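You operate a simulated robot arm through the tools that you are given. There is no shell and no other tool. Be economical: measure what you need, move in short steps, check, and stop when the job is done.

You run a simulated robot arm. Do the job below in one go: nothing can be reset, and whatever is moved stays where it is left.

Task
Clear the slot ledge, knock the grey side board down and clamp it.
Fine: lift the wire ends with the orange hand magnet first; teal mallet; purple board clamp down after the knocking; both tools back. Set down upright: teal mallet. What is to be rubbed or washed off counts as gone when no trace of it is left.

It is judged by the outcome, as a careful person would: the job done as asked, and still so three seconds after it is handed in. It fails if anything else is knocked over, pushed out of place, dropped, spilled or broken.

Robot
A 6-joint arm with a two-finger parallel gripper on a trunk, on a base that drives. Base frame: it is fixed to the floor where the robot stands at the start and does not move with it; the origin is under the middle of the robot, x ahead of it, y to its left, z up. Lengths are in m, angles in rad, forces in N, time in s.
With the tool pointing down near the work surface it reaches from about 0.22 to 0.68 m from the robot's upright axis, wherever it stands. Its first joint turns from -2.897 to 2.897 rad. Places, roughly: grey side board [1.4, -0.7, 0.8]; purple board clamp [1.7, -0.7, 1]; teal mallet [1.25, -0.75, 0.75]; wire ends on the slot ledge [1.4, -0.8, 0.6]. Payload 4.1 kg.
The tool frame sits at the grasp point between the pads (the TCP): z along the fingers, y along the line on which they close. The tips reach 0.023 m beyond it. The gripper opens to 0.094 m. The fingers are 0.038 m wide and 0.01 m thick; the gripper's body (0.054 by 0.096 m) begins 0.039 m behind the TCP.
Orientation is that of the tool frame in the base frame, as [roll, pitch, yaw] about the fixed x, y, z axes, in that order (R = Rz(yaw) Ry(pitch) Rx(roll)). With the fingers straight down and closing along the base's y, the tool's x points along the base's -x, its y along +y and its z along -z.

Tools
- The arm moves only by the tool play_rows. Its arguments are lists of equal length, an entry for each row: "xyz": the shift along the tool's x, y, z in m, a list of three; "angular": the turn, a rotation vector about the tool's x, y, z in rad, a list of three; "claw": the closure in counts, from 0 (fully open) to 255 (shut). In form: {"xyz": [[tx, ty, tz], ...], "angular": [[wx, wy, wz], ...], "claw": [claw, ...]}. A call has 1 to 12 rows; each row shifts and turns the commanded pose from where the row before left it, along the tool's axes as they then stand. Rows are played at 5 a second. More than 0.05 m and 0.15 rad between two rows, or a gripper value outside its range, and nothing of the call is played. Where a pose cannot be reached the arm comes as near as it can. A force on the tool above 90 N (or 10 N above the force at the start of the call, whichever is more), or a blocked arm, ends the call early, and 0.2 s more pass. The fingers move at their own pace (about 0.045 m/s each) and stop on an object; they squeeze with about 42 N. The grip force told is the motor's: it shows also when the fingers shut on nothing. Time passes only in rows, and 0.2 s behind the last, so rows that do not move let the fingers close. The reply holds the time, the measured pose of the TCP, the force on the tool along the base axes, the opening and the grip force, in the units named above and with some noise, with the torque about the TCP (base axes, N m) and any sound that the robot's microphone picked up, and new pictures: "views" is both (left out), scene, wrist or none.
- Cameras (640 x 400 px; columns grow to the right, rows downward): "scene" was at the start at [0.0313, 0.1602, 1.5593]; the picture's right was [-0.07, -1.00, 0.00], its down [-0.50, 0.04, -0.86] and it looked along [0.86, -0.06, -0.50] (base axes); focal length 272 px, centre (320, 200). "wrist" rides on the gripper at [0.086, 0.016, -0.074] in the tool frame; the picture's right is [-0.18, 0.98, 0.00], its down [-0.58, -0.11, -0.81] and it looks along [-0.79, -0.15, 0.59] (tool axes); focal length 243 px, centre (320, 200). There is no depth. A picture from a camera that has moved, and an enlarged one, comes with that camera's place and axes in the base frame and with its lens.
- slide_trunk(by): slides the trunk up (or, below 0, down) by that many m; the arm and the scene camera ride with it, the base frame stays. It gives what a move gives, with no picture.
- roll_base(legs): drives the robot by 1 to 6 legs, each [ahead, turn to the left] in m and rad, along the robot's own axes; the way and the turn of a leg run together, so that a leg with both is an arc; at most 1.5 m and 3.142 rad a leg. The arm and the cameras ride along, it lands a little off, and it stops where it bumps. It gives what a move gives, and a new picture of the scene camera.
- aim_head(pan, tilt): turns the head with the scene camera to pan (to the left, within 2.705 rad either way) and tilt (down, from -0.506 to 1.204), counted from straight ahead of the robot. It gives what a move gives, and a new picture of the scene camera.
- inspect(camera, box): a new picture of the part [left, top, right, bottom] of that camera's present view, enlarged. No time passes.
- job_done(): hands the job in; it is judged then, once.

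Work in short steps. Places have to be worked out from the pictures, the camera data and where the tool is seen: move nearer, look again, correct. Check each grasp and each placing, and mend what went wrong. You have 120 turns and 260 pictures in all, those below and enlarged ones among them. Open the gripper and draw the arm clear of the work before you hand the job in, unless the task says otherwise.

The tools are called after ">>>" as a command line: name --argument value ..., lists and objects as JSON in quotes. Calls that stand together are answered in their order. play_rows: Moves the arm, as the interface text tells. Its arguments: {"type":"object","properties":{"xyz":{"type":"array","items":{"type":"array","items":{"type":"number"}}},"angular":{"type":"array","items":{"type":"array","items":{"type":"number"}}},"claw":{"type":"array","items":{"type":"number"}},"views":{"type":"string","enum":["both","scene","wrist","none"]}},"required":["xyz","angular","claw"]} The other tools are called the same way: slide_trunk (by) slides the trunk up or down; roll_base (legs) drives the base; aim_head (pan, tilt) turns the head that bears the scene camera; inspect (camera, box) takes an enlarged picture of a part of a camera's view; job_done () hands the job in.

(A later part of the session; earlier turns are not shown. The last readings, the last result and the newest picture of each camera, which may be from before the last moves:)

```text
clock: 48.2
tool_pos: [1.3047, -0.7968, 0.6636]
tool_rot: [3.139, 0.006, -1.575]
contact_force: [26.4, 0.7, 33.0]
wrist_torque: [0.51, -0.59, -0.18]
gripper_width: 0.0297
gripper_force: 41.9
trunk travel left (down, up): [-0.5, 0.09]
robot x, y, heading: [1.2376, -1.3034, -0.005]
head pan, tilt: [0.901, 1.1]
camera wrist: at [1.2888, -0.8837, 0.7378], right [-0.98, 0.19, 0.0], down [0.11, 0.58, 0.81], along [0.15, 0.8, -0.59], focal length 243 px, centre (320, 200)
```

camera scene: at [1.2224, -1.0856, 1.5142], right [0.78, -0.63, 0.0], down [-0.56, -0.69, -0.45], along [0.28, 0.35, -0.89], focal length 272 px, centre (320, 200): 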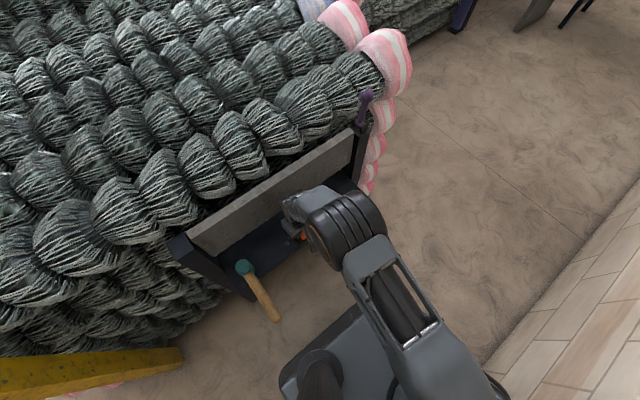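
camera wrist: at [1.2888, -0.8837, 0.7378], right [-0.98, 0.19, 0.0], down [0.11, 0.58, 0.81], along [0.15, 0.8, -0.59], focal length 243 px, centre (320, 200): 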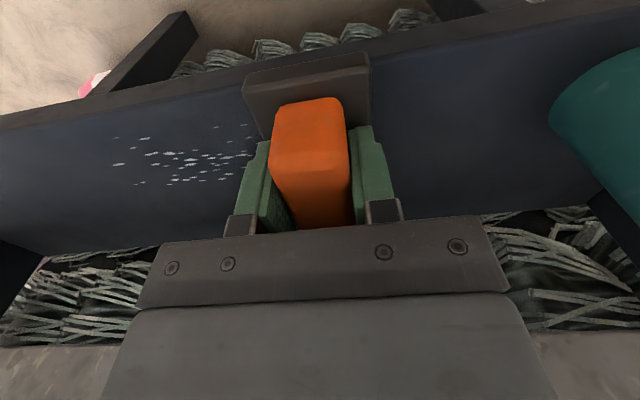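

Force is a bit high; wires that were under the foot seem still there at x≈1.36–1.42. I lift slightly and sweep back toward +x to see whether strokes thin them.

>>> play_rows --xyz '[[0, 0, -0.0015], [0, -0.02, 0], [0, -0.02, 0], [0, -0.02, 0], [0, -0.02, 0], [0, -0.02, 0], [0, -0.02, 0], [0, -0.02, 0], [0, -0.02, 0], [0, 0, 0]]' --angular '[[0, 0, 0], [0, 0, 0], [0, 0, 0], [0, 0, 0], [0, 0, 0], [0, 0, 0], [0, 0, 0], [0, 0, 0], [0, 0, 0], [0, 0, 0]]' --claw '[255, 255, 255, 255, 255, 255, 255, 255, 255, 255]' --views "both"

```text
clock: 50.4
tool_pos: [1.4642, -0.7973, 0.6648]
tool_rot: [-3.141, 0.0, -1.572]
contact_force: [-5.3, -0.4, 7.6]
wrist_torque: [0.45, 0.04, 0.27]
gripper_width: 0.0298
gripper_force: 42.0
trunk travel left (down, up): [-0.5, 0.09]
robot x, y, heading: [1.2429, -1.3029, -0.009]
head pan, tilt: [0.901, 1.1]
camera scene: at [1.2218, -1.0867, 1.5143], right [0.78, -0.63, 0.0], down [-0.56, -0.69, -0.45], along [0.29, 0.35, -0.89], focal length 272 px, centre (320, 200)
camera wrist: at [1.4479, -0.8848, 0.7384], right [-0.98, 0.19, 0.0], down [0.11, 0.58, 0.81], along [0.15, 0.79, -0.59], focal length 243 px, centre (320, 200)
```

scene: 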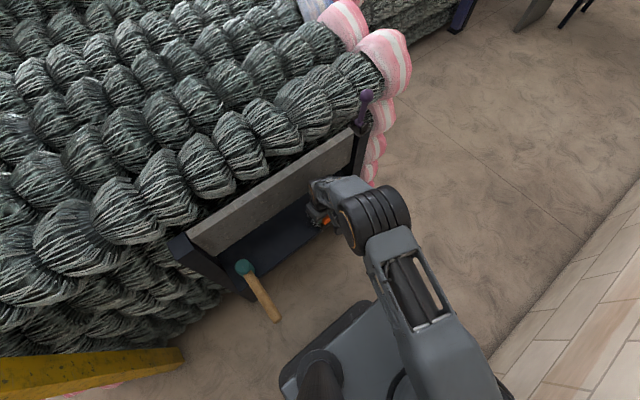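
wrist: 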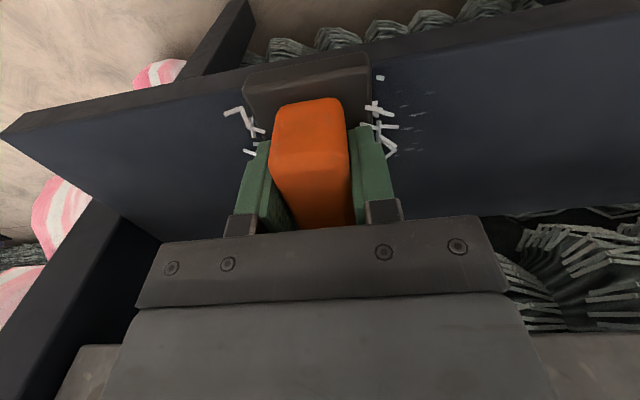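

It works: wires cling to the foot and only faint marks remain. I sweep back over them at the same height.

>>> play_rows --xyz '[[0.006, 0.02, 0], [0, 0.02, 0], [0, 0.02, 0], [0, 0.02, 0], [0, 0.02, 0], [0, 0.02, 0], [0, 0.02, 0], [0, 0.02, 0], [0, 0.015, 0], [0, 0, 0]]' --angular '[[0, 0, 0], [0, 0, 0], [0, 0, 0], [0, 0, 0], [0, 0, 0], [0, 0, 0], [0, 0, 0], [0, 0, 0], [0, 0, 0], [0, 0, 0]]' --claw '[255, 255, 255, 255, 255, 255, 255, 255, 255, 255]' --views "wrist"

>>> play_rows --xyz '[[-0.015, -0.02, 0], [0, -0.02, 0], [0, -0.02, 0], [0, -0.02, 0], [0, -0.02, 0], [0, -0.02, 0], [0, -0.02, 0], [0, -0.02, 0], [0, -0.015, 0], [0, 0, 0]]' --angular '[[0, 0, 0], [0, 0, 0], [0, 0, 0], [0, 0, 0], [0, 0, 0], [0, 0, 0], [0, 0, 0], [0, 0, 0], [0, 0, 0], [0, 0, 0]]' --claw '[255, 255, 255, 255, 255, 255, 255, 255, 255, 255]' --views "wrist"

```text
clock: 52.6
tool_pos: [1.288, -0.8036, 0.6645]
tool_rot: [-3.141, 0.001, -1.572]
contact_force: [2.7, -0.6, 2.0]
wrist_torque: [0.18, 0.0, -0.09]
gripper_width: 0.0298
gripper_force: 42.3
trunk travel left (down, up): [-0.5, 0.09]
robot x, y, heading: [1.2425, -1.3016, -0.008]
head pan, tilt: [0.901, 1.1]
camera wrist: at [1.2727, -0.8907, 0.7384], right [-0.98, 0.19, 0.0], down [0.11, 0.58, 0.81], along [0.15, 0.79, -0.59], focal length 243 px, centre (320, 200)
```

wrist: 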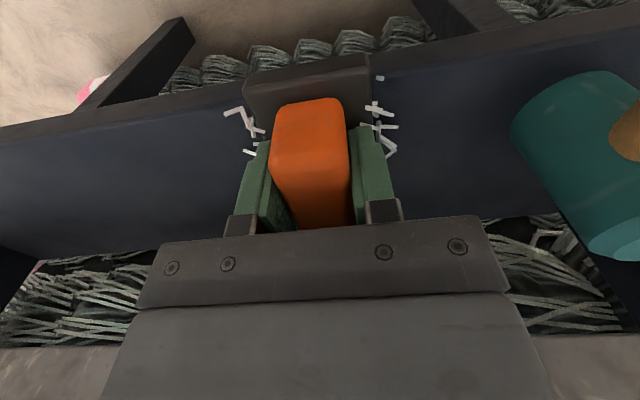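

```text
clock: 54.8
tool_pos: [1.4642, -0.787, 0.6646]
tool_rot: [3.141, 0.0, -1.571]
contact_force: [0.5, -0.7, -1.5]
wrist_torque: [0.04, -0.07, -0.1]
gripper_width: 0.0298
gripper_force: 41.9
trunk travel left (down, up): [-0.5, 0.09]
robot x, y, heading: [1.239, -1.2999, -0.007]
head pan, tilt: [0.901, 1.1]
camera wrist: at [1.4481, -0.8745, 0.7384], right [-0.98, 0.19, 0.0], down [0.11, 0.58, 0.81], along [0.15, 0.79, -0.59], focal length 243 px, centre (320, 200)
```

wrist: 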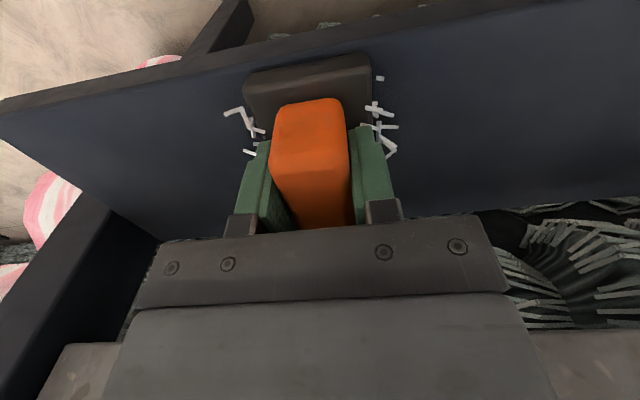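

The ledge looks clean. I lift straight up and check the whole ledge.

>>> play_rows --xyz '[[0, 0, -0.02], [0.01, 0, -0.045], [0.02, 0, -0.045], [0.03, 0, -0.04], [0.03, 0, -0.04], [0, 0, 0]]' --angular '[[0, 0, 0], [0, 0, 0], [0, 0, 0], [0, 0, 0], [0, 0, 0], [0, 0, 0]]' --claw '[255, 255, 255, 255, 255, 255]' --views "both"

>>> inspect --camera "wrist" --box '[60, 0, 640, 200]'

>>> inspect --camera "scene" --box '[160, 160, 360, 300]'

```text
clock: 56.2
tool_pos: [1.464, -0.8774, 0.8544]
tool_rot: [-3.14, -0.001, -1.572]
contact_force: [0.0, -0.2, -1.6]
wrist_torque: [0.0, 0.01, -0.02]
gripper_width: 0.0297
gripper_force: 42.1
trunk travel left (down, up): [-0.5, 0.09]
robot x, y, heading: [1.2394, -1.3033, -0.004]
head pan, tilt: [0.901, 1.1]
camera scene: at [1.2223, -1.0861, 1.5143], right [0.78, -0.63, 0.0], down [-0.56, -0.69, -0.45], along [0.28, 0.35, -0.89], focal length 272 px, centre (320, 200)
camera wrist: at [1.4475, -0.9647, 0.9282], right [-0.98, 0.19, 0.0], down [0.11, 0.58, 0.81], along [0.15, 0.79, -0.59], focal length 243 px, centre (320, 200)
```

scene: 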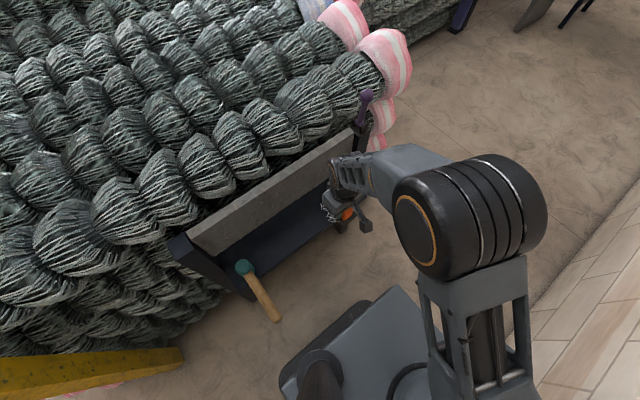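
wrist: 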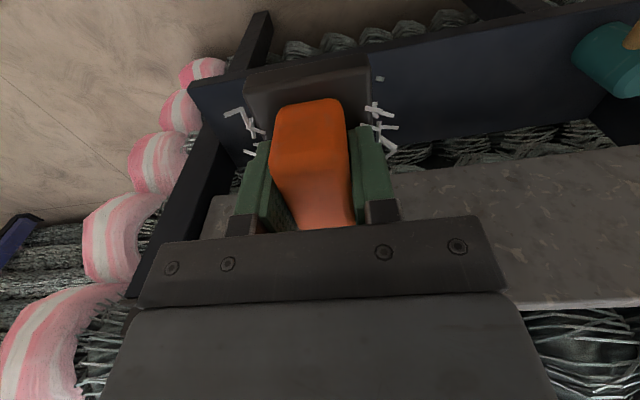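

```text
1.10 times, centred on (350, 100) of wrist
camera zoom: at [1.4475, -0.9647, 0.9282], right [-0.98, 0.19, 0.0], down [0.11, 0.58, 0.81], along [0.15, 0.79, -0.59], focal length 268 px, centre (287, 310)
```

zoom: 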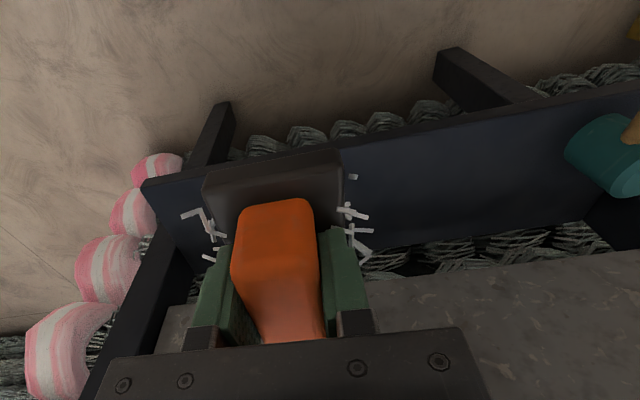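

```text
2.86 times, centred on (260, 230) of scene
camera zoom: at [1.2223, -1.0861, 1.5143], right [0.78, -0.63, 0.0], down [-0.56, -0.69, -0.45], along [0.28, 0.35, -0.89], focal length 777 px, centre (491, 114)
```

zoom: 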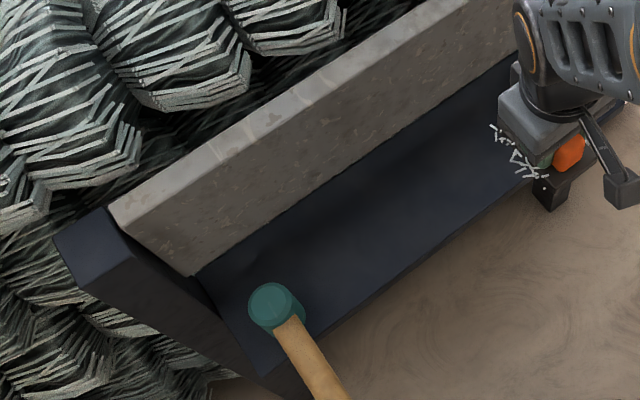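

Ledge is clear and the wires cling to the magnet. I raise and fold the arm back to the driving pose in front.

>>> play_rows --xyz '[[0.01, 0, -0.048], [0.01, 0, -0.048], [0.01, 0, -0.048], [0.01, 0, -0.048], [0.01, 0, -0.048], [0.01, 0, -0.048], [0.01, 0, -0.048], [0.01, 0, -0.048], [0.01, 0, -0.048], [0.01, 0, -0.048], [0.04, -0.02, 0], [0.04, -0.02, 0]]' --angular '[[0, 0, 0], [0, 0, 0], [0, 0, 0], [0, 0, 0], [0, 0, 0], [0, 0, 0], [0, 0, 0], [0, 0, 0], [0, 0, 0], [0, 0, 0], [0, 0, 0], [0, 0, 0]]' --claw '[255, 255, 255, 255, 255, 255, 255, 255, 255, 255, 255, 255]' --views "none"

>>> play_rows --xyz '[[0.04, -0.02, 0], [0.04, -0.02, 0], [0.04, -0.02, 0], [0.04, 0, 0], [0.04, 0, 0], [0, 0, 0]]' --angular '[[0, 0, 0], [0, 0, 0], [0, 0, 0], [0, 0, 0], [0, 0, 0], [0, 0, 0]]' --claw '[255, 255, 255, 255, 255, 255]' --views "both"

```text
clock: 58.8
tool_pos: [1.5037, -1.0571, 1.3334]
tool_rot: [-3.14, 0.0, -1.574]
contact_force: [0.3, 0.3, -0.7]
wrist_torque: [-0.02, 0.02, 0.05]
gripper_width: 0.0295
gripper_force: 42.1
trunk travel left (down, up): [-0.5, 0.09]
robot x, y, heading: [1.2368, -1.3025, -0.007]
head pan, tilt: [0.901, 1.1]
```

```text
clock: 60.2
tool_pos: [1.5637, -1.2577, 1.335]
tool_rot: [3.14, 0.0, -1.573]
contact_force: [-0.7, -0.5, -2.2]
wrist_torque: [-0.04, 0.03, 0.0]
gripper_width: 0.0301
gripper_force: 41.5
trunk travel left (down, up): [-0.5, 0.09]
robot x, y, heading: [1.2418, -1.3003, -0.007]
head pan, tilt: [0.901, 1.1]
camera scene: at [1.2225, -1.0861, 1.5143], right [0.78, -0.63, 0.0], down [-0.56, -0.69, -0.45], along [0.28, 0.35, -0.89], focal length 272 px, centre (320, 200)
camera wrist: at [1.5474, -1.3444, 1.4088], right [-0.98, 0.19, 0.0], down [0.11, 0.58, 0.81], along [0.15, 0.79, -0.59], focal length 243 px, centre (320, 200)
```

scene: 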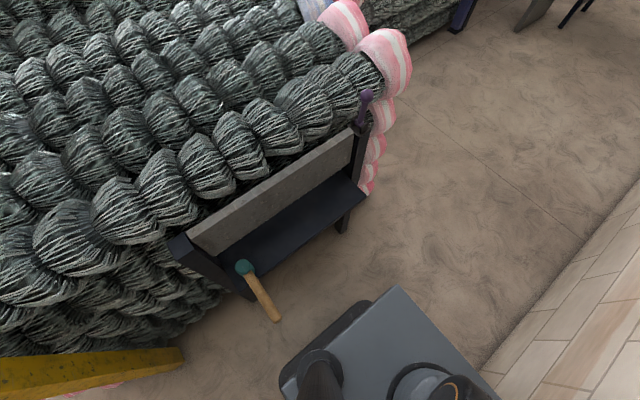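
wrist: 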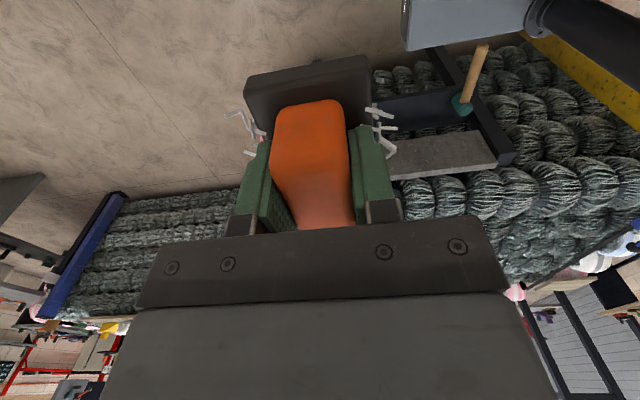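

Ledge is clean. I back out of the corridor, turn left and drive up in front of the stack toward the magnet plate.

>>> roll_base --legs '[[-1.24, 0], [0, 1.578], [1.29, 0]]'

>>> aim_head --pan -1.3 --tilt 0.9

```text
clock: 76.3
tool_pos: [-0.0713, 0.2852, 1.3351]
tool_rot: [3.142, 0.0, 0.027]
contact_force: [0.2, 0.4, -2.3]
wrist_torque: [-0.03, 0.01, -0.01]
gripper_width: 0.0299
gripper_force: 41.3
trunk travel left (down, up): [-0.5, 0.09]
robot x, y, heading: [-0.0175, -0.035, 1.584]
head pan, tilt: [0.901, 1.1]
camera scene: at [-0.2302, -0.0609, 1.5143], right [0.61, 0.8, 0.0], down [0.71, -0.54, -0.45], along [-0.36, 0.27, -0.89], focal length 272 px, centre (320, 200)
```

scene: 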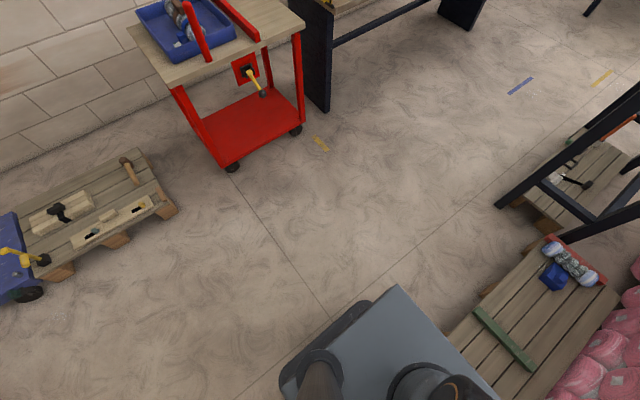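

```text
clock: 78.4
tool_pos: [-0.071, 0.2847, 1.3351]
tool_rot: [-3.142, -0.001, 0.024]
contact_force: [0.2, -0.3, -1.9]
wrist_torque: [-0.01, -0.01, -0.02]
gripper_width: 0.0297
gripper_force: 41.5
trunk travel left (down, up): [-0.5, 0.09]
robot x, y, heading: [-0.0166, -0.0353, 1.595]
head pan, tilt: [-1.3, 0.901]
camera scene: at [-0.1077, -0.0776, 1.5281], right [0.29, -0.96, 0.0], down [-0.75, -0.22, -0.62], along [0.6, 0.18, -0.78], focal length 272 px, centre (320, 200)
```

scene: 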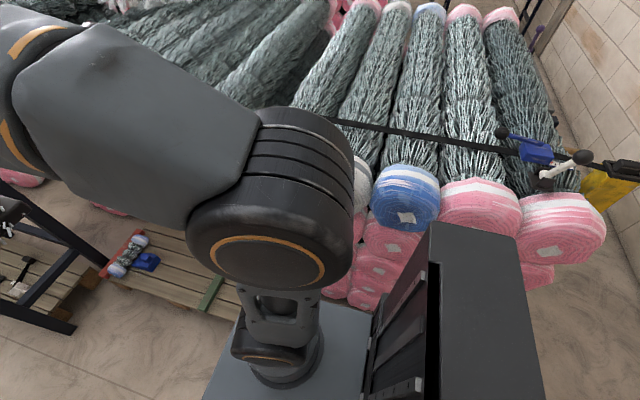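

The arm must swing over to the plate on the right. First I turn the tool's yaw by −1.646 in place.

>>> play_rows --xyz '[[0, 0, 0], [0, 0, 0], [0, 0, 0], [0, 0, 0], [0, 0, 0], [0, 0, 0], [0, 0, 0], [0, 0, 0], [0, 0, 0], [0, 0, 0], [0, 0, 0], [0, 0, 0]]' --angular '[[0, 0, 0.137], [0, 0, 0.137], [0, 0, 0.137], [0, 0, 0.137], [0, 0, 0.137], [0, 0, 0.137], [0, 0, 0.137], [0, 0, 0.137], [0, 0, 0.137], [0, 0, 0.137], [0, 0, 0.137], [0, 0, 0.137]]' --claw '[255, 255, 255, 255, 255, 255, 255, 255, 255, 255, 255, 255]' --views "none"

>>> play_rows --xyz '[[0.005, -0.047, 0], [0.005, -0.047, 0], [0.005, -0.047, 0], [0.005, -0.047, 0], [0.005, -0.047, 0], [0.005, -0.047, 0], [0.005, -0.047, 0], [0.005, -0.047, 0], [0.005, -0.047, 0], [0, 0, 0]]' --angular '[[0, 0, 0], [0, 0, 0], [0, 0, 0], [0, 0, 0], [0, 0, 0], [0, 0, 0], [0, 0, 0], [0, 0, 0], [0, 0, 0], [0, 0, 0]]' --claw '[255, 255, 255, 255, 255, 255, 255, 255, 255, 255]' --views "both"

```text
clock: 81.0
tool_pos: [-0.0707, 0.2859, 1.335]
tool_rot: [-3.141, 0.0, -1.622]
contact_force: [0.7, 0.1, -2.5]
wrist_torque: [-0.02, 0.0, -0.01]
gripper_width: 0.0298
gripper_force: 42.0
trunk travel left (down, up): [-0.5, 0.09]
robot x, y, heading: [-0.0143, -0.0347, 1.591]
head pan, tilt: [-1.3, 0.901]
```

```text
clock: 83.2
tool_pos: [0.3515, 0.2196, 1.3344]
tool_rot: [3.141, 0.001, -1.618]
contact_force: [0.1, -0.3, -1.3]
wrist_torque: [-0.04, 0.0, -0.02]
gripper_width: 0.0299
gripper_force: 41.9
trunk travel left (down, up): [-0.5, 0.09]
robot x, y, heading: [-0.0188, -0.0356, 1.591]
head pan, tilt: [-1.3, 0.901]
camera scene: at [-0.1074, -0.0777, 1.5281], right [0.29, -0.96, 0.0], down [-0.75, -0.22, -0.62], along [0.59, 0.18, -0.78], focal length 272 px, centre (320, 200)
camera wrist: at [0.3314, 0.1324, 1.4088], right [-0.97, 0.23, 0.0], down [0.14, 0.58, 0.81], along [0.19, 0.78, -0.59], focal length 243 px, centre (320, 200)
```

scene: 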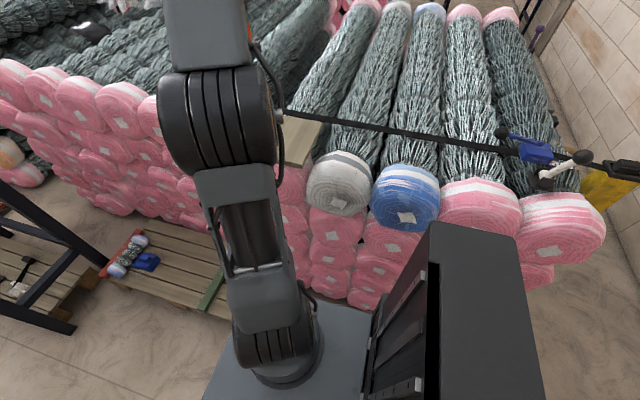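
wrist: 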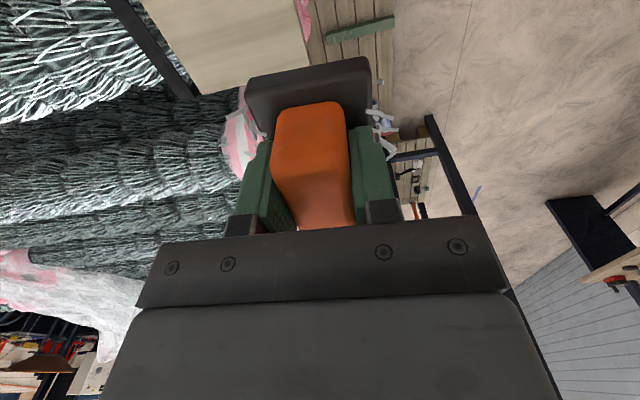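

I go over the plate and lower to z≈1.10.

>>> play_rows --xyz '[[0.004, -0.045, 0], [0.004, -0.045, 0], [0.0034, -0.045, 0], [0, 0, 0.045], [0, 0, 0.045], [0, 0, 0.045], [0, 0, 0.045], [0, 0, 0.04], [0, 0, 0]]' --angular '[[0, 0, 0], [0, 0, 0], [0, 0, 0], [0, 0, 0], [0, 0, 0], [0, 0, 0], [0, 0, 0], [0, 0, 0], [0, 0, 0]]' --claw '[255, 255, 255, 255, 255, 255, 255, 255, 255]' --views "both"

>>> inspect --camera "wrist" --box '[120, 20, 520, 240]'

```text
clock: 85.2
tool_pos: [0.4591, 0.1902, 1.0786]
tool_rot: [3.142, 0.0, -1.619]
contact_force: [0.0, -0.1, -2.1]
wrist_torque: [-0.02, -0.01, -0.03]
gripper_width: 0.03
gripper_force: 42.5
out of reach, approached as far as the arm can: row 2, 3
trunk travel left (down, up): [-0.5, 0.09]
robot x, y, heading: [-0.0179, -0.0372, 1.592]
head pan, tilt: [-1.3, 0.901]
camera scene: at [-0.1073, -0.0776, 1.5282], right [0.29, -0.96, 0.0], down [-0.75, -0.22, -0.62], along [0.59, 0.18, -0.78], focal length 272 px, centre (320, 200)
camera wrist: at [0.4389, 0.1044, 1.1545], right [-0.97, 0.23, 0.0], down [0.14, 0.58, 0.81], along [0.19, 0.78, -0.59], focal length 243 px, centre (320, 200)
```

scene: 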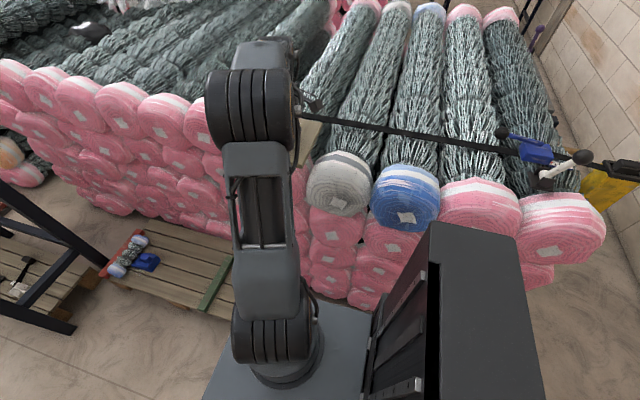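
wrist: 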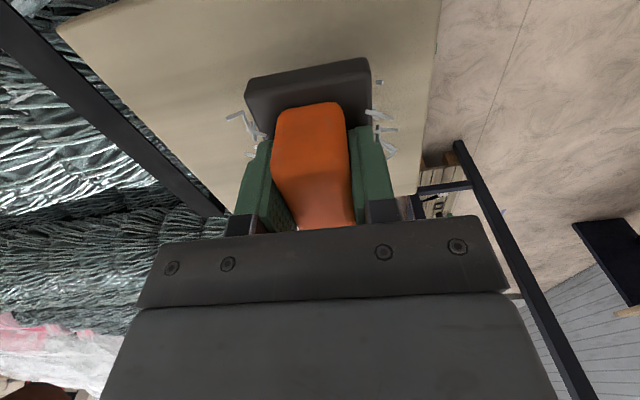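

```text
1.60 times, centred on (320, 130) of wrist
camera zoom: at [0.4389, 0.1044, 1.1545], right [-0.97, 0.23, 0.0], down [0.14, 0.58, 0.81], along [0.19, 0.78, -0.59], focal length 388 px, centre (320, 312)
```

zoom: 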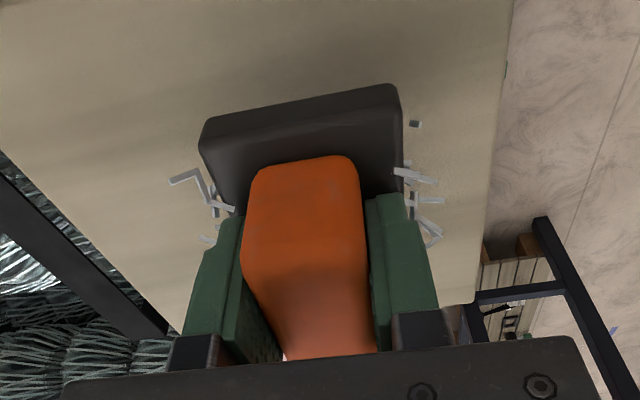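

Wires are still on the foot. I correct laterally by (0.027,0.011) at this height.

>>> play_rows --xyz '[[-0.0123, -0.0265, 0], [0, 0, 0]]' --angular '[[0, 0, 0], [0, 0, 0]]' --claw '[255, 255]' --views "none"

```text
clock: 85.8
tool_pos: [0.4853, 0.203, 1.0818]
tool_rot: [3.141, -0.001, -1.618]
contact_force: [0.3, 0.0, -1.7]
wrist_torque: [0.02, 0.0, 0.02]
gripper_width: 0.0296
gripper_force: 42.5
trunk travel left (down, up): [-0.5, 0.09]
robot x, y, heading: [-0.0152, -0.036, 1.597]
head pan, tilt: [-1.3, 0.901]
```

Position matches; I lower in small steps toward 1.046.

>>> play_rows --xyz '[[0, 0, 0.015], [0, 0, 0.012], [0, 0, 0.005], [0, 0, 0.002], [0, 0, 0]]' --angular '[[0, 0, 0], [0, 0, 0], [0, 0, 0], [0, 0, 0], [0, 0, 0]]' --claw '[255, 255, 255, 255, 255]' --views "wrist"

```text
clock: 87.0
tool_pos: [0.4845, 0.2034, 1.0463]
tool_rot: [-3.141, 0.0, -1.617]
contact_force: [-0.3, -0.3, -0.7]
wrist_torque: [0.03, 0.02, 0.02]
gripper_width: 0.0299
gripper_force: 42.1
trunk travel left (down, up): [-0.5, 0.09]
robot x, y, heading: [-0.016, -0.0359, 1.586]
head pan, tilt: [-1.3, 0.901]
camera wrist: at [0.465, 0.1166, 1.1201], right [-0.97, 0.23, 0.0], down [0.14, 0.58, 0.81], along [0.19, 0.78, -0.59], focal length 243 px, centre (320, 200)
```

wrist: 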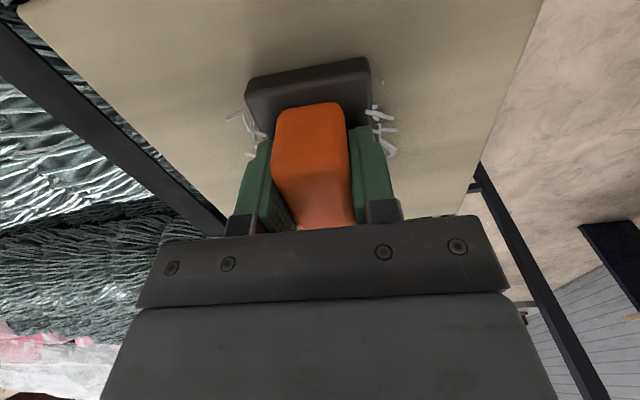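

>>> play_rows --xyz '[[0, 0, 0.0015], [0, 0, 0.001], [0, 0, 0]]' --angular '[[0, 0, 0], [0, 0, 0], [0, 0, 0]]' --claw '[255, 255, 255]' --views "none"

```text
clock: 87.8
tool_pos: [0.4846, 0.2035, 1.0467]
tool_rot: [-3.137, 0.001, -1.619]
contact_force: [2.6, 2.1, 19.9]
wrist_torque: [-0.35, 0.53, -0.09]
gripper_width: 0.03
gripper_force: 42.0
trunk travel left (down, up): [-0.5, 0.09]
robot x, y, heading: [-0.0189, -0.0343, 1.587]
head pan, tilt: [-1.3, 0.901]
```

The foot rests on the plate. I ease the push, open, and rise.

>>> play_rows --xyz '[[0, 0, -0.0015], [0, 0, 0], [0, 0, 0], [0, 0, 0], [0, 0, -0.002], [0, 0, -0.03], [0, 0, -0.045], [0, 0, -0.045], [0, 0, 0]]' --angular '[[0, 0, 0], [0, 0, 0], [0, 0, 0], [0, 0, 0], [0, 0, 0], [0, 0, 0], [0, 0, 0], [0, 0, 0], [0, 0, 0]]' --claw '[255, 0, 0, 0, 0, 0, 0, 0, 0]' --views "wrist"

```text
clock: 89.8
tool_pos: [0.4839, 0.2039, 1.1687]
tool_rot: [-3.141, -0.001, -1.62]
contact_force: [0.1, -0.2, 0.5]
wrist_torque: [0.0, 0.02, -0.02]
gripper_width: 0.0939
gripper_force: 0.1
trunk travel left (down, up): [-0.5, 0.09]
robot x, y, heading: [-0.0145, -0.0364, 1.592]
head pan, tilt: [-1.3, 0.901]
camera wrist: at [0.4642, 0.1175, 1.2432], right [-0.97, 0.23, 0.0], down [0.14, 0.58, 0.81], along [0.19, 0.78, -0.59], focal length 243 px, centre (320, 200)
```

wrist: 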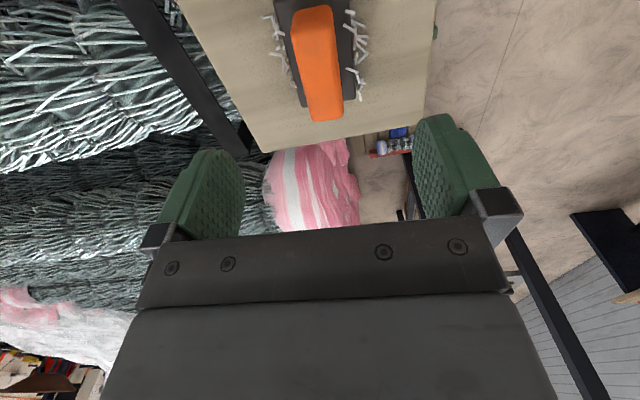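

Magnet with its wires is back on the plate. I rise, fold the arm back ahead of the robot.

>>> play_rows --xyz '[[0, 0, -0.045], [0, 0.02, -0.04], [0, 0.03, -0.035], [0, 0.045, -0.02], [-0.01, 0.045, 0], [-0.01, 0.045, 0], [-0.01, 0.045, 0], [-0.01, 0.045, 0], [-0.01, 0.045, 0], [-0.01, 0.045, 0], [-0.01, 0.045, 0], [-0.01, 0.045, 0]]' --angular '[[0, 0, 0], [0, 0, 0], [0, 0, 0], [0, 0, 0], [0, 0, 0], [0, 0, 0], [0, 0, 0], [0, 0, 0], [0, 0, 0], [0, 0, 0], [0, 0, 0], [0, 0, 0]]' --claw '[0, 0, 0, 0, 0, 0, 0, 0, 0, 0, 0, 0]' --views "scene"

>>> aim_head --pan -0.9 --tilt 0.9

```text
clock: 92.4
tool_pos: [0.0323, 0.3071, 1.306]
tool_rot: [3.141, 0.001, -1.619]
contact_force: [-0.7, -0.3, -0.1]
wrist_torque: [-0.01, 0.0, 0.03]
gripper_width: 0.0941
gripper_force: 0.0
trunk travel left (down, up): [-0.5, 0.09]
robot x, y, heading: [-0.0133, -0.0354, 1.595]
head pan, tilt: [-1.3, 0.901]
camera scene: at [-0.1079, -0.0775, 1.5281], right [0.29, -0.96, 0.0], down [-0.75, -0.22, -0.62], along [0.6, 0.18, -0.78], focal length 272 px, centre (320, 200)
```

scene: 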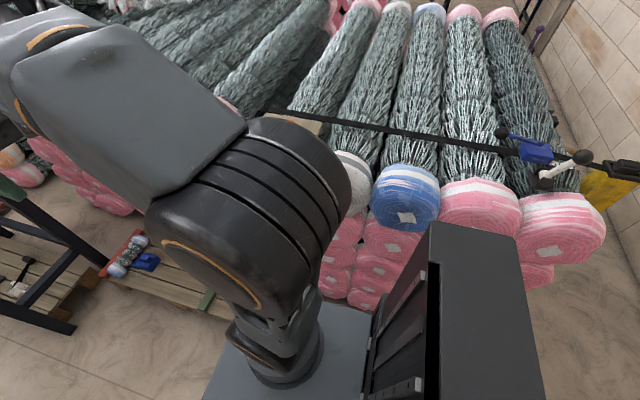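

```text
clock: 93.2
tool_pos: [0.0347, 0.3073, 1.3065]
tool_rot: [3.141, 0.0, -1.618]
contact_force: [0.4, 0.0, -0.1]
wrist_torque: [-0.01, 0.0, 0.0]
gripper_width: 0.094
gripper_force: 0.0
trunk travel left (down, up): [-0.5, 0.09]
robot x, y, heading: [-0.0168, -0.0342, 1.591]
head pan, tilt: [-0.901, 0.901]
camera scene: at [-0.1216, -0.0513, 1.5281], right [0.64, -0.77, 0.0], down [-0.6, -0.5, -0.62], along [0.48, 0.4, -0.78], focal length 272 px, centre (320, 200)
```

scene: 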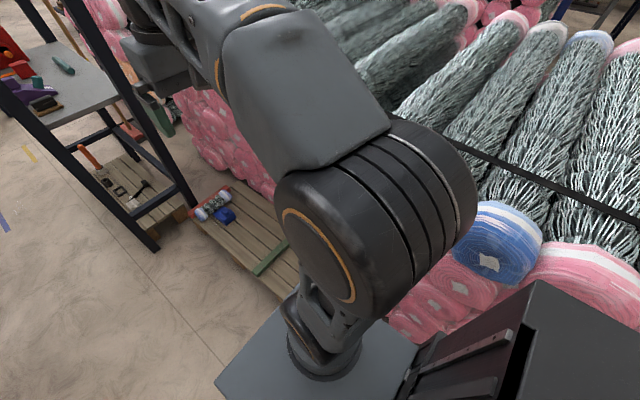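

I drive back to the corridor and stand at x≈1.38, centred on the board.

>>> roll_base --legs '[[-1.27, 0], [0, -1.592], [1.37, 0]]'

>>> aim_head --pan 1.5 --tilt 1.0

```text
clock: 109.9
tool_pos: [1.6853, -1.4015, 1.3071]
tool_rot: [-3.141, 0.0, 3.048]
contact_force: [0.3, -0.4, 0.7]
wrist_torque: [0.01, 0.0, -0.02]
gripper_width: 0.094
gripper_force: 0.1
trunk travel left (down, up): [-0.5, 0.09]
robot x, y, heading: [1.3414, -1.3347, -0.024]
head pan, tilt: [-0.901, 0.901]
camera scene: at [1.3359, -1.228, 1.5281], right [-0.8, -0.6, 0.0], down [-0.47, 0.63, -0.62], along [0.37, -0.5, -0.78], focal length 272 px, centre (320, 200)
```

scene: 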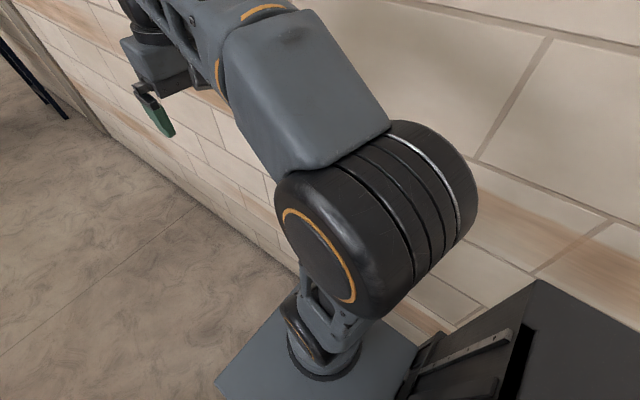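

```text
clock: 112.1
tool_pos: [1.6843, -1.3998, 1.3057]
tool_rot: [-3.141, 0.0, 3.05]
contact_force: [-0.3, -1.0, 0.0]
wrist_torque: [0.0, 0.0, 0.02]
gripper_width: 0.0939
gripper_force: 0.0
trunk travel left (down, up): [-0.5, 0.09]
robot x, y, heading: [1.3497, -1.3384, -0.026]
head pan, tilt: [1.499, 1.0]
camera scene: at [1.2972, -1.0983, 1.5209], right [1.0, -0.1, 0.0], down [-0.08, -0.84, -0.54], along [0.05, 0.54, -0.84], focal length 272 px, centre (320, 200)
```

scene: 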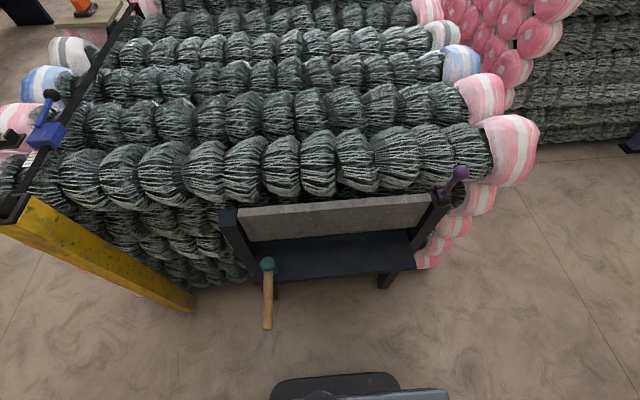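

I stand a bit far from the board (0.64 m); I shift about 0.11 m toward it with a small S-manoeuvre.

>>> roll_base --legs '[[0, 0.306], [0.42, 0], [0, -0.28], [-0.36, 0]]'

>>> inspect --camera "scene" --box '[180, 140, 500, 340]'

```text
clock: 118.5
tool_pos: [1.7408, -1.2728, 1.3073]
tool_rot: [3.139, -0.001, 3.075]
contact_force: [0.2, -1.1, 0.4]
wrist_torque: [0.03, 0.02, 0.04]
gripper_width: 0.0939
gripper_force: 0.0
trunk travel left (down, up): [-0.5, 0.09]
robot x, y, heading: [1.4003, -1.2195, 0.0]
head pan, tilt: [1.499, 1.0]
camera scene: at [1.3439, -0.9819, 1.5209], right [1.0, -0.07, 0.0], down [-0.06, -0.84, -0.54], along [0.04, 0.54, -0.84], focal length 272 px, centre (320, 200)
```

scene: 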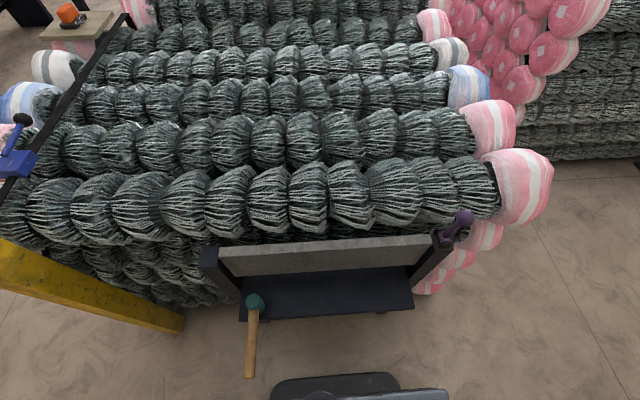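

```text
2.00 times, centred on (340, 240) of scene
camera zoom: at [1.3439, -0.9819, 1.5209], right [1.0, -0.07, 0.0], down [-0.06, -0.84, -0.54], along [0.04, 0.54, -0.84], focal length 544 px, centre (280, 120)
```

zoom: 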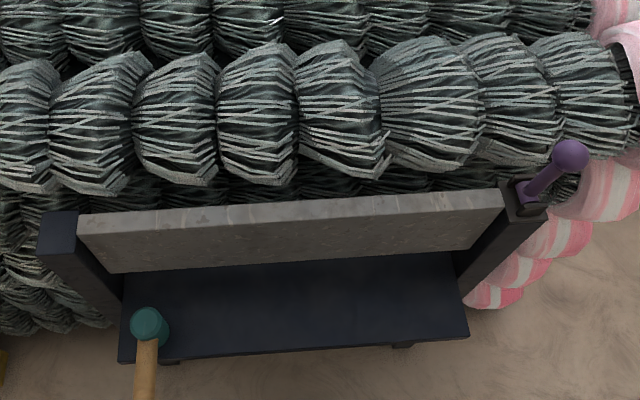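

Mallet: handle x≈1.166, head centre y≈−0.793, handle end y≈−0.974. Board top face y≈−0.71…−0.68, z≈0.85. First I turn the tool to close along x.

>>> play_rows --xyz '[[0, 0, 0], [0, 0, 0], [0, 0, 0], [0, 0, 0], [0, 0, 0], [0, 0, 0], [0, 0, 0], [0, 0, 0], [0, 0, 0], [0, 0, 0], [0, 0, 0], [0, 0, 0]]' --angular '[[0, 0, -0.1364], [0, 0, -0.1364], [0, 0, -0.1364], [0, 0, -0.1364], [0, 0, -0.1364], [0, 0, -0.1364], [0, 0, -0.1364], [0, 0, -0.1364], [0, 0, -0.1364], [0, 0, -0.1364], [0, 0, -0.1364], [0, 0, -0.1364]]' --claw '[0, 0, 0, 0, 0, 0, 0, 0, 0, 0, 0, 0]' --views "none"

>>> play_rows --xyz '[[-0.045, 0.01, 0], [-0.045, 0.01, 0], [-0.045, 0.01, 0], [-0.045, 0.01, 0], [-0.045, 0.01, 0], [-0.045, 0.01, 0], [-0.045, 0.01, 0], [-0.045, 0.01, 0], [0, 0.045, 0], [0, 0.045, 0], [0, 0.045, 0], [0, 0.045, 0]]' --angular '[[0, 0, 0], [0, 0, 0], [0, 0, 0], [0, 0, 0], [0, 0, 0], [0, 0, 0], [0, 0, 0], [0, 0, 0], [0, 0, 0], [0, 0, 0], [0, 0, 0], [0, 0, 0]]' --claw '[0, 0, 0, 0, 0, 0, 0, 0, 0, 0, 0, 0]' --views "none"

>>> play_rows --xyz '[[0, 0.046, 0], [0, 0.046, 0], [0, 0.046, 0], [0, 0.046, 0], [0, 0.046, 0], [0, 0.046, 0], [0, 0, 0.045], [0, 0, 0.045], [0, 0, 0.045], [0, 0, 0.045], [0, 0, 0.045], [0, 0, 0]]' --angular '[[0, 0, 0], [0, 0, 0], [0, 0, 0], [0, 0, 0], [0, 0, 0], [0, 0, 0], [0, 0, 0], [0, 0, 0], [0, 0, 0], [0, 0, 0], [0, 0, 0], [0, 0, 0]]' --claw '[0, 0, 0, 0, 0, 0, 0, 0, 0, 0, 0, 0]' --views "both"

```text
clock: 121.1
tool_pos: [1.7404, -1.2744, 1.3067]
tool_rot: [-3.141, 0.001, -1.567]
contact_force: [0.4, 0.1, -0.1]
wrist_torque: [0.0, 0.03, -0.01]
gripper_width: 0.0939
gripper_force: 0.1
trunk travel left (down, up): [-0.5, 0.09]
robot x, y, heading: [1.398, -1.2169, -0.0]
head pan, tilt: [1.499, 1.0]
```

```text
clock: 123.7
tool_pos: [1.4768, -0.9123, 1.3036]
tool_rot: [3.141, -0.001, -1.571]
contact_force: [0.3, 0.1, 0.4]
wrist_torque: [-0.02, -0.01, 0.02]
gripper_width: 0.0941
gripper_force: 0.1
trunk travel left (down, up): [-0.5, 0.09]
robot x, y, heading: [1.3981, -1.2157, 0.005]
head pan, tilt: [1.499, 1.0]
```

```text
clock: 124.8
tool_pos: [1.3423, -0.8895, 1.3194]
tool_rot: [3.12, 0.032, -1.78]
contact_force: [-0.2, -0.3, -0.1]
wrist_torque: [0.0, 0.05, -0.02]
gripper_width: 0.0939
gripper_force: 0.1
trunk travel left (down, up): [-0.5, 0.09]
robot x, y, heading: [1.3975, -1.2202, -0.001]
head pan, tilt: [1.499, 1.0]
stopped in row 5: the arm was blocked; the commanded pose is now the measured one
camera scene: at [1.344, -0.9823, 1.521], right [1.0, -0.06, 0.0], down [-0.05, -0.84, -0.54], along [0.03, 0.54, -0.84], focal length 272 px, centre (320, 200)
camera wrist: at [1.3102, -0.9741, 1.3913], right [-0.92, 0.38, 0.03], down [0.24, 0.52, 0.82], along [0.3, 0.77, -0.57], focal length 243 px, centre (320, 200)
```

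scene: 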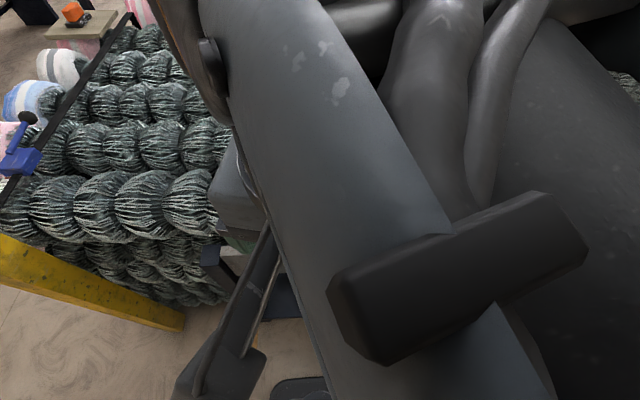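
wrist: 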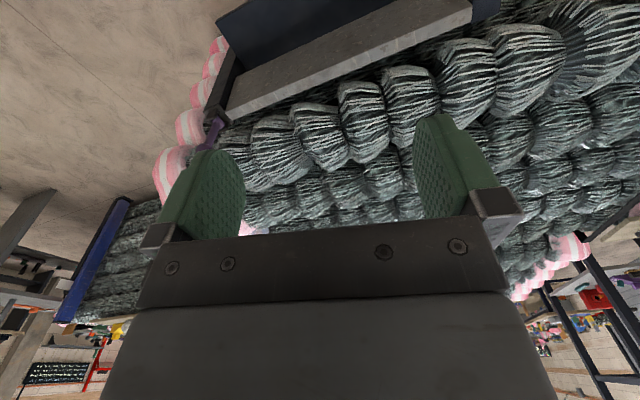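

The forearm met the head mast when swinging left at height; nothing was touched in the scene. I back the tool toward +x, straighten it, and will instead reposition the base so the mallet lies ahead-left.

>>> play_rows --xyz '[[-0.009, -0.044, 0], [-0.009, -0.044, 0], [0, 0, 0], [0, 0, 0], [0, -0.045, 0], [0, -0.045, 0], [0.03, -0.03, 0], [0.03, -0.03, 0], [0, 0, 0]]' --angular '[[0, 0, 0], [0, 0, 0], [0.01, 0.016, -0.105], [0.01, 0.016, -0.105], [0, 0, 0], [0, 0, 0], [0, 0, 0], [0, 0, 0], [0, 0, 0]]' --claw '[0, 0, 0, 0, 0, 0, 0, 0, 0]' --views "scene"

```text
clock: 126.8
tool_pos: [1.5811, -0.9507, 1.3191]
tool_rot: [-3.139, 0.0, -1.567]
contact_force: [0.2, -0.7, 0.0]
wrist_torque: [-0.01, 0.0, 0.01]
gripper_width: 0.0939
gripper_force: 0.0
trunk travel left (down, up): [-0.5, 0.09]
robot x, y, heading: [1.4017, -1.2185, 0.002]
head pan, tilt: [1.499, 1.0]
camera scene: at [1.3445, -0.9818, 1.5209], right [1.0, -0.07, 0.0], down [-0.06, -0.84, -0.54], along [0.04, 0.54, -0.84], focal length 272 px, centre (320, 200)
```

scene: 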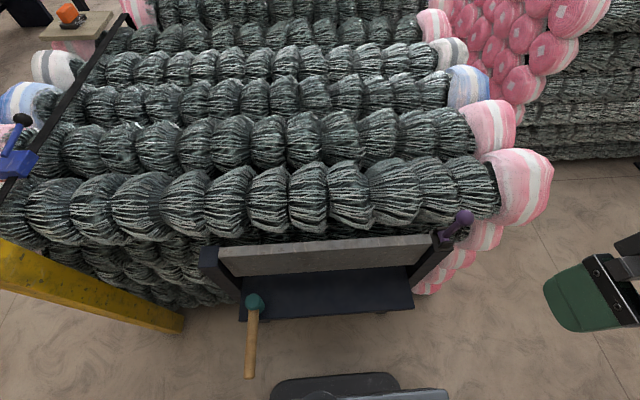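

I drive back 0.36 m and re-aim the head as in the successful ledge work.

>>> roll_base --legs '[[-0.36, 0]]'

>>> aim_head --pan 0.9 --tilt 1.1

```text
clock: 129.1
tool_pos: [1.2189, -0.9504, 1.3179]
tool_rot: [-3.14, 0.0, -1.563]
contact_force: [-0.1, -0.4, -0.4]
wrist_torque: [-0.01, -0.02, -0.02]
gripper_width: 0.094
gripper_force: 0.0
trunk travel left (down, up): [-0.5, 0.09]
robot x, y, heading: [1.0377, -1.218, 0.007]
head pan, tilt: [1.499, 1.0]
camera scene: at [0.9823, -0.9839, 1.5209], right [1.0, -0.06, 0.0], down [-0.05, -0.84, -0.54], along [0.03, 0.54, -0.84], focal length 272 px, centre (320, 200)
```

scene: 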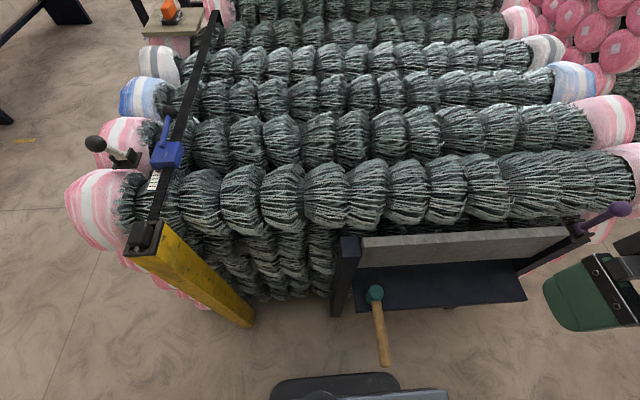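

```text
clock: 130.1
tool_pos: [1.2198, -0.9505, 1.318]
tool_rot: [-3.14, 0.001, -1.562]
contact_force: [-0.1, -0.9, -0.6]
wrist_torque: [0.0, -0.02, 0.06]
gripper_width: 0.0939
gripper_force: 0.1
trunk travel left (down, up): [-0.5, 0.09]
robot x, y, heading: [1.034, -1.2184, 0.01]
head pan, tilt: [0.901, 1.1]
camera scene: at [1.017, -1.0036, 1.5143], right [0.79, -0.61, 0.0], down [-0.55, -0.7, -0.45], along [0.28, 0.36, -0.89], focal length 272 px, centre (320, 200)
```

scene: 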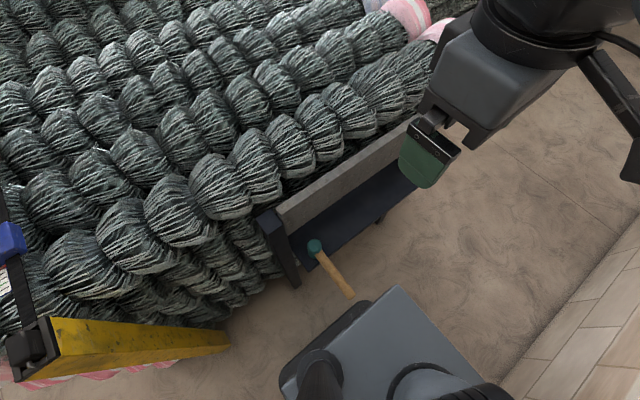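

Mallet handle lies at x≈1.157. I move over it (y≈−0.88) and descend to z≈0.86 for a close look.

>>> play_rows --xyz '[[-0.01, 0.01, 0.046], [-0.01, 0.01, 0.046], [-0.01, 0.01, 0.046], [-0.01, 0.01, 0.046], [-0.01, 0.01, 0.046], [-0.01, 0.012, 0.046], [-0.01, 0, 0.046], [0, 0, 0.046], [0, 0, 0.046], [0, 0, 0.046], [0, 0, 0]]' --angular '[[0, 0, 0], [0, 0, 0], [0, 0, 0], [0, 0, 0], [0, 0, 0], [0, 0, 0], [0, 0, 0], [0, 0, 0], [0, 0, 0], [0, 0, 0], [0, 0, 0]]' --claw '[0, 0, 0, 0, 0, 0, 0, 0, 0, 0, 0]' --views "both"

```text
clock: 132.5
tool_pos: [1.1559, -0.8785, 0.859]
tool_rot: [-3.138, 0.001, -1.56]
contact_force: [0.3, -0.3, 0.9]
wrist_torque: [0.01, 0.02, 0.0]
gripper_width: 0.0939
gripper_force: 0.0
trunk travel left (down, up): [-0.5, 0.09]
robot x, y, heading: [1.0359, -1.2187, 0.014]
head pan, tilt: [0.901, 1.1]
camera scene: at [1.0171, -1.0033, 1.5142], right [0.79, -0.62, 0.0], down [-0.55, -0.7, -0.45], along [0.28, 0.36, -0.89], focal length 272 px, centre (320, 200)
camera wrist: at [1.1408, -0.9661, 0.9338], right [-0.98, 0.18, 0.0], down [0.1, 0.58, 0.81], along [0.14, 0.79, -0.59], focal length 243 px, centre (320, 200)
```

scene: 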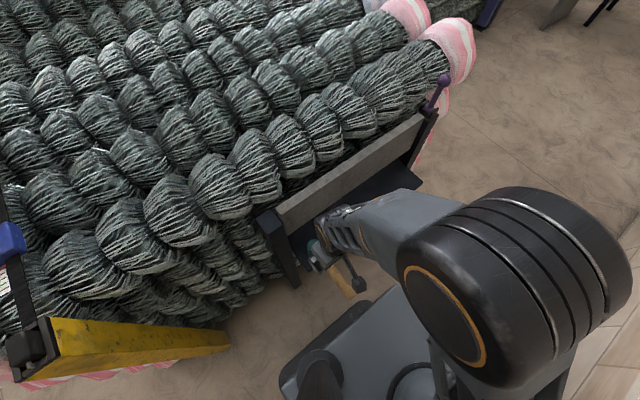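
wrist: 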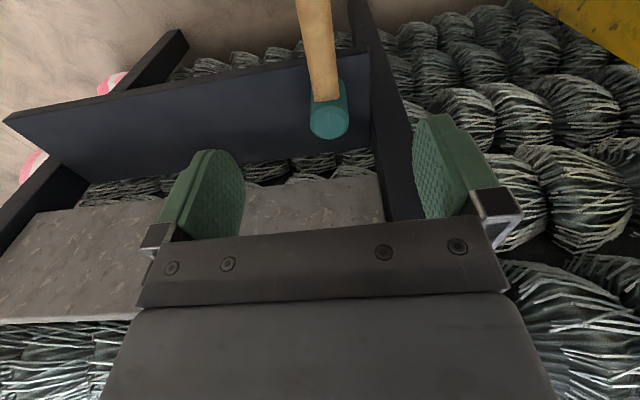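

Head top at ≈(1.162,−0.783,0.68), handle axis z≈0.655. I align to (1.161,−0.836) and descend to TCP z≈0.662.

>>> play_rows --xyz '[[-0.0425, -0.005, 0], [0, 0, 0.045], [0, 0, 0.045], [0, 0, 0.045], [0, 0, 0.035], [0, 0, 0]]' --angular '[[0, 0, 0], [0, 0, 0], [0, 0, 0], [0, 0, 0], [0, 0, 0], [0, 0, 0]]' --claw '[0, 0, 0, 0, 0, 0]' --views "both"

```text
clock: 133.9
tool_pos: [1.162, -0.8375, 0.6893]
tool_rot: [-3.139, 0.001, -1.561]
contact_force: [0.7, 0.2, -0.1]
wrist_torque: [-0.01, -0.02, -0.04]
gripper_width: 0.0942
gripper_force: 0.1
trunk travel left (down, up): [-0.5, 0.09]
robot x, y, heading: [1.0356, -1.222, 0.01]
head pan, tilt: [0.901, 1.1]
camera scene: at [1.0171, -1.0034, 1.5142], right [0.79, -0.62, 0.0], down [-0.55, -0.7, -0.45], along [0.28, 0.36, -0.89], focal length 272 px, centre (320, 200)
camera wrist: at [1.1465, -0.9251, 0.763], right [-0.98, 0.18, 0.0], down [0.1, 0.58, 0.81], along [0.14, 0.79, -0.59], focal length 243 px, centre (320, 200)
```

scene: 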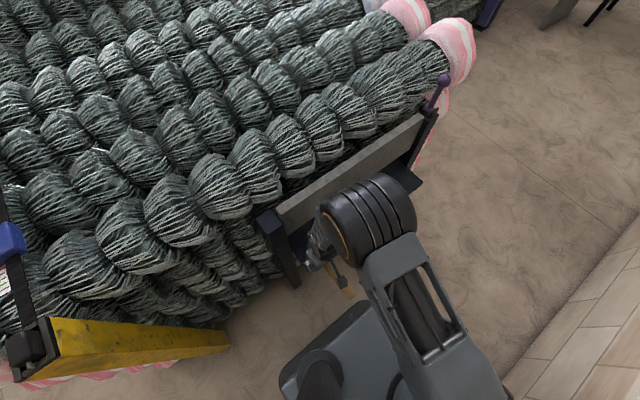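
wrist: 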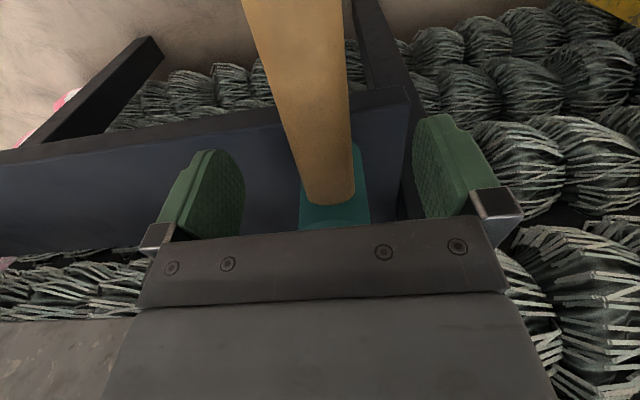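

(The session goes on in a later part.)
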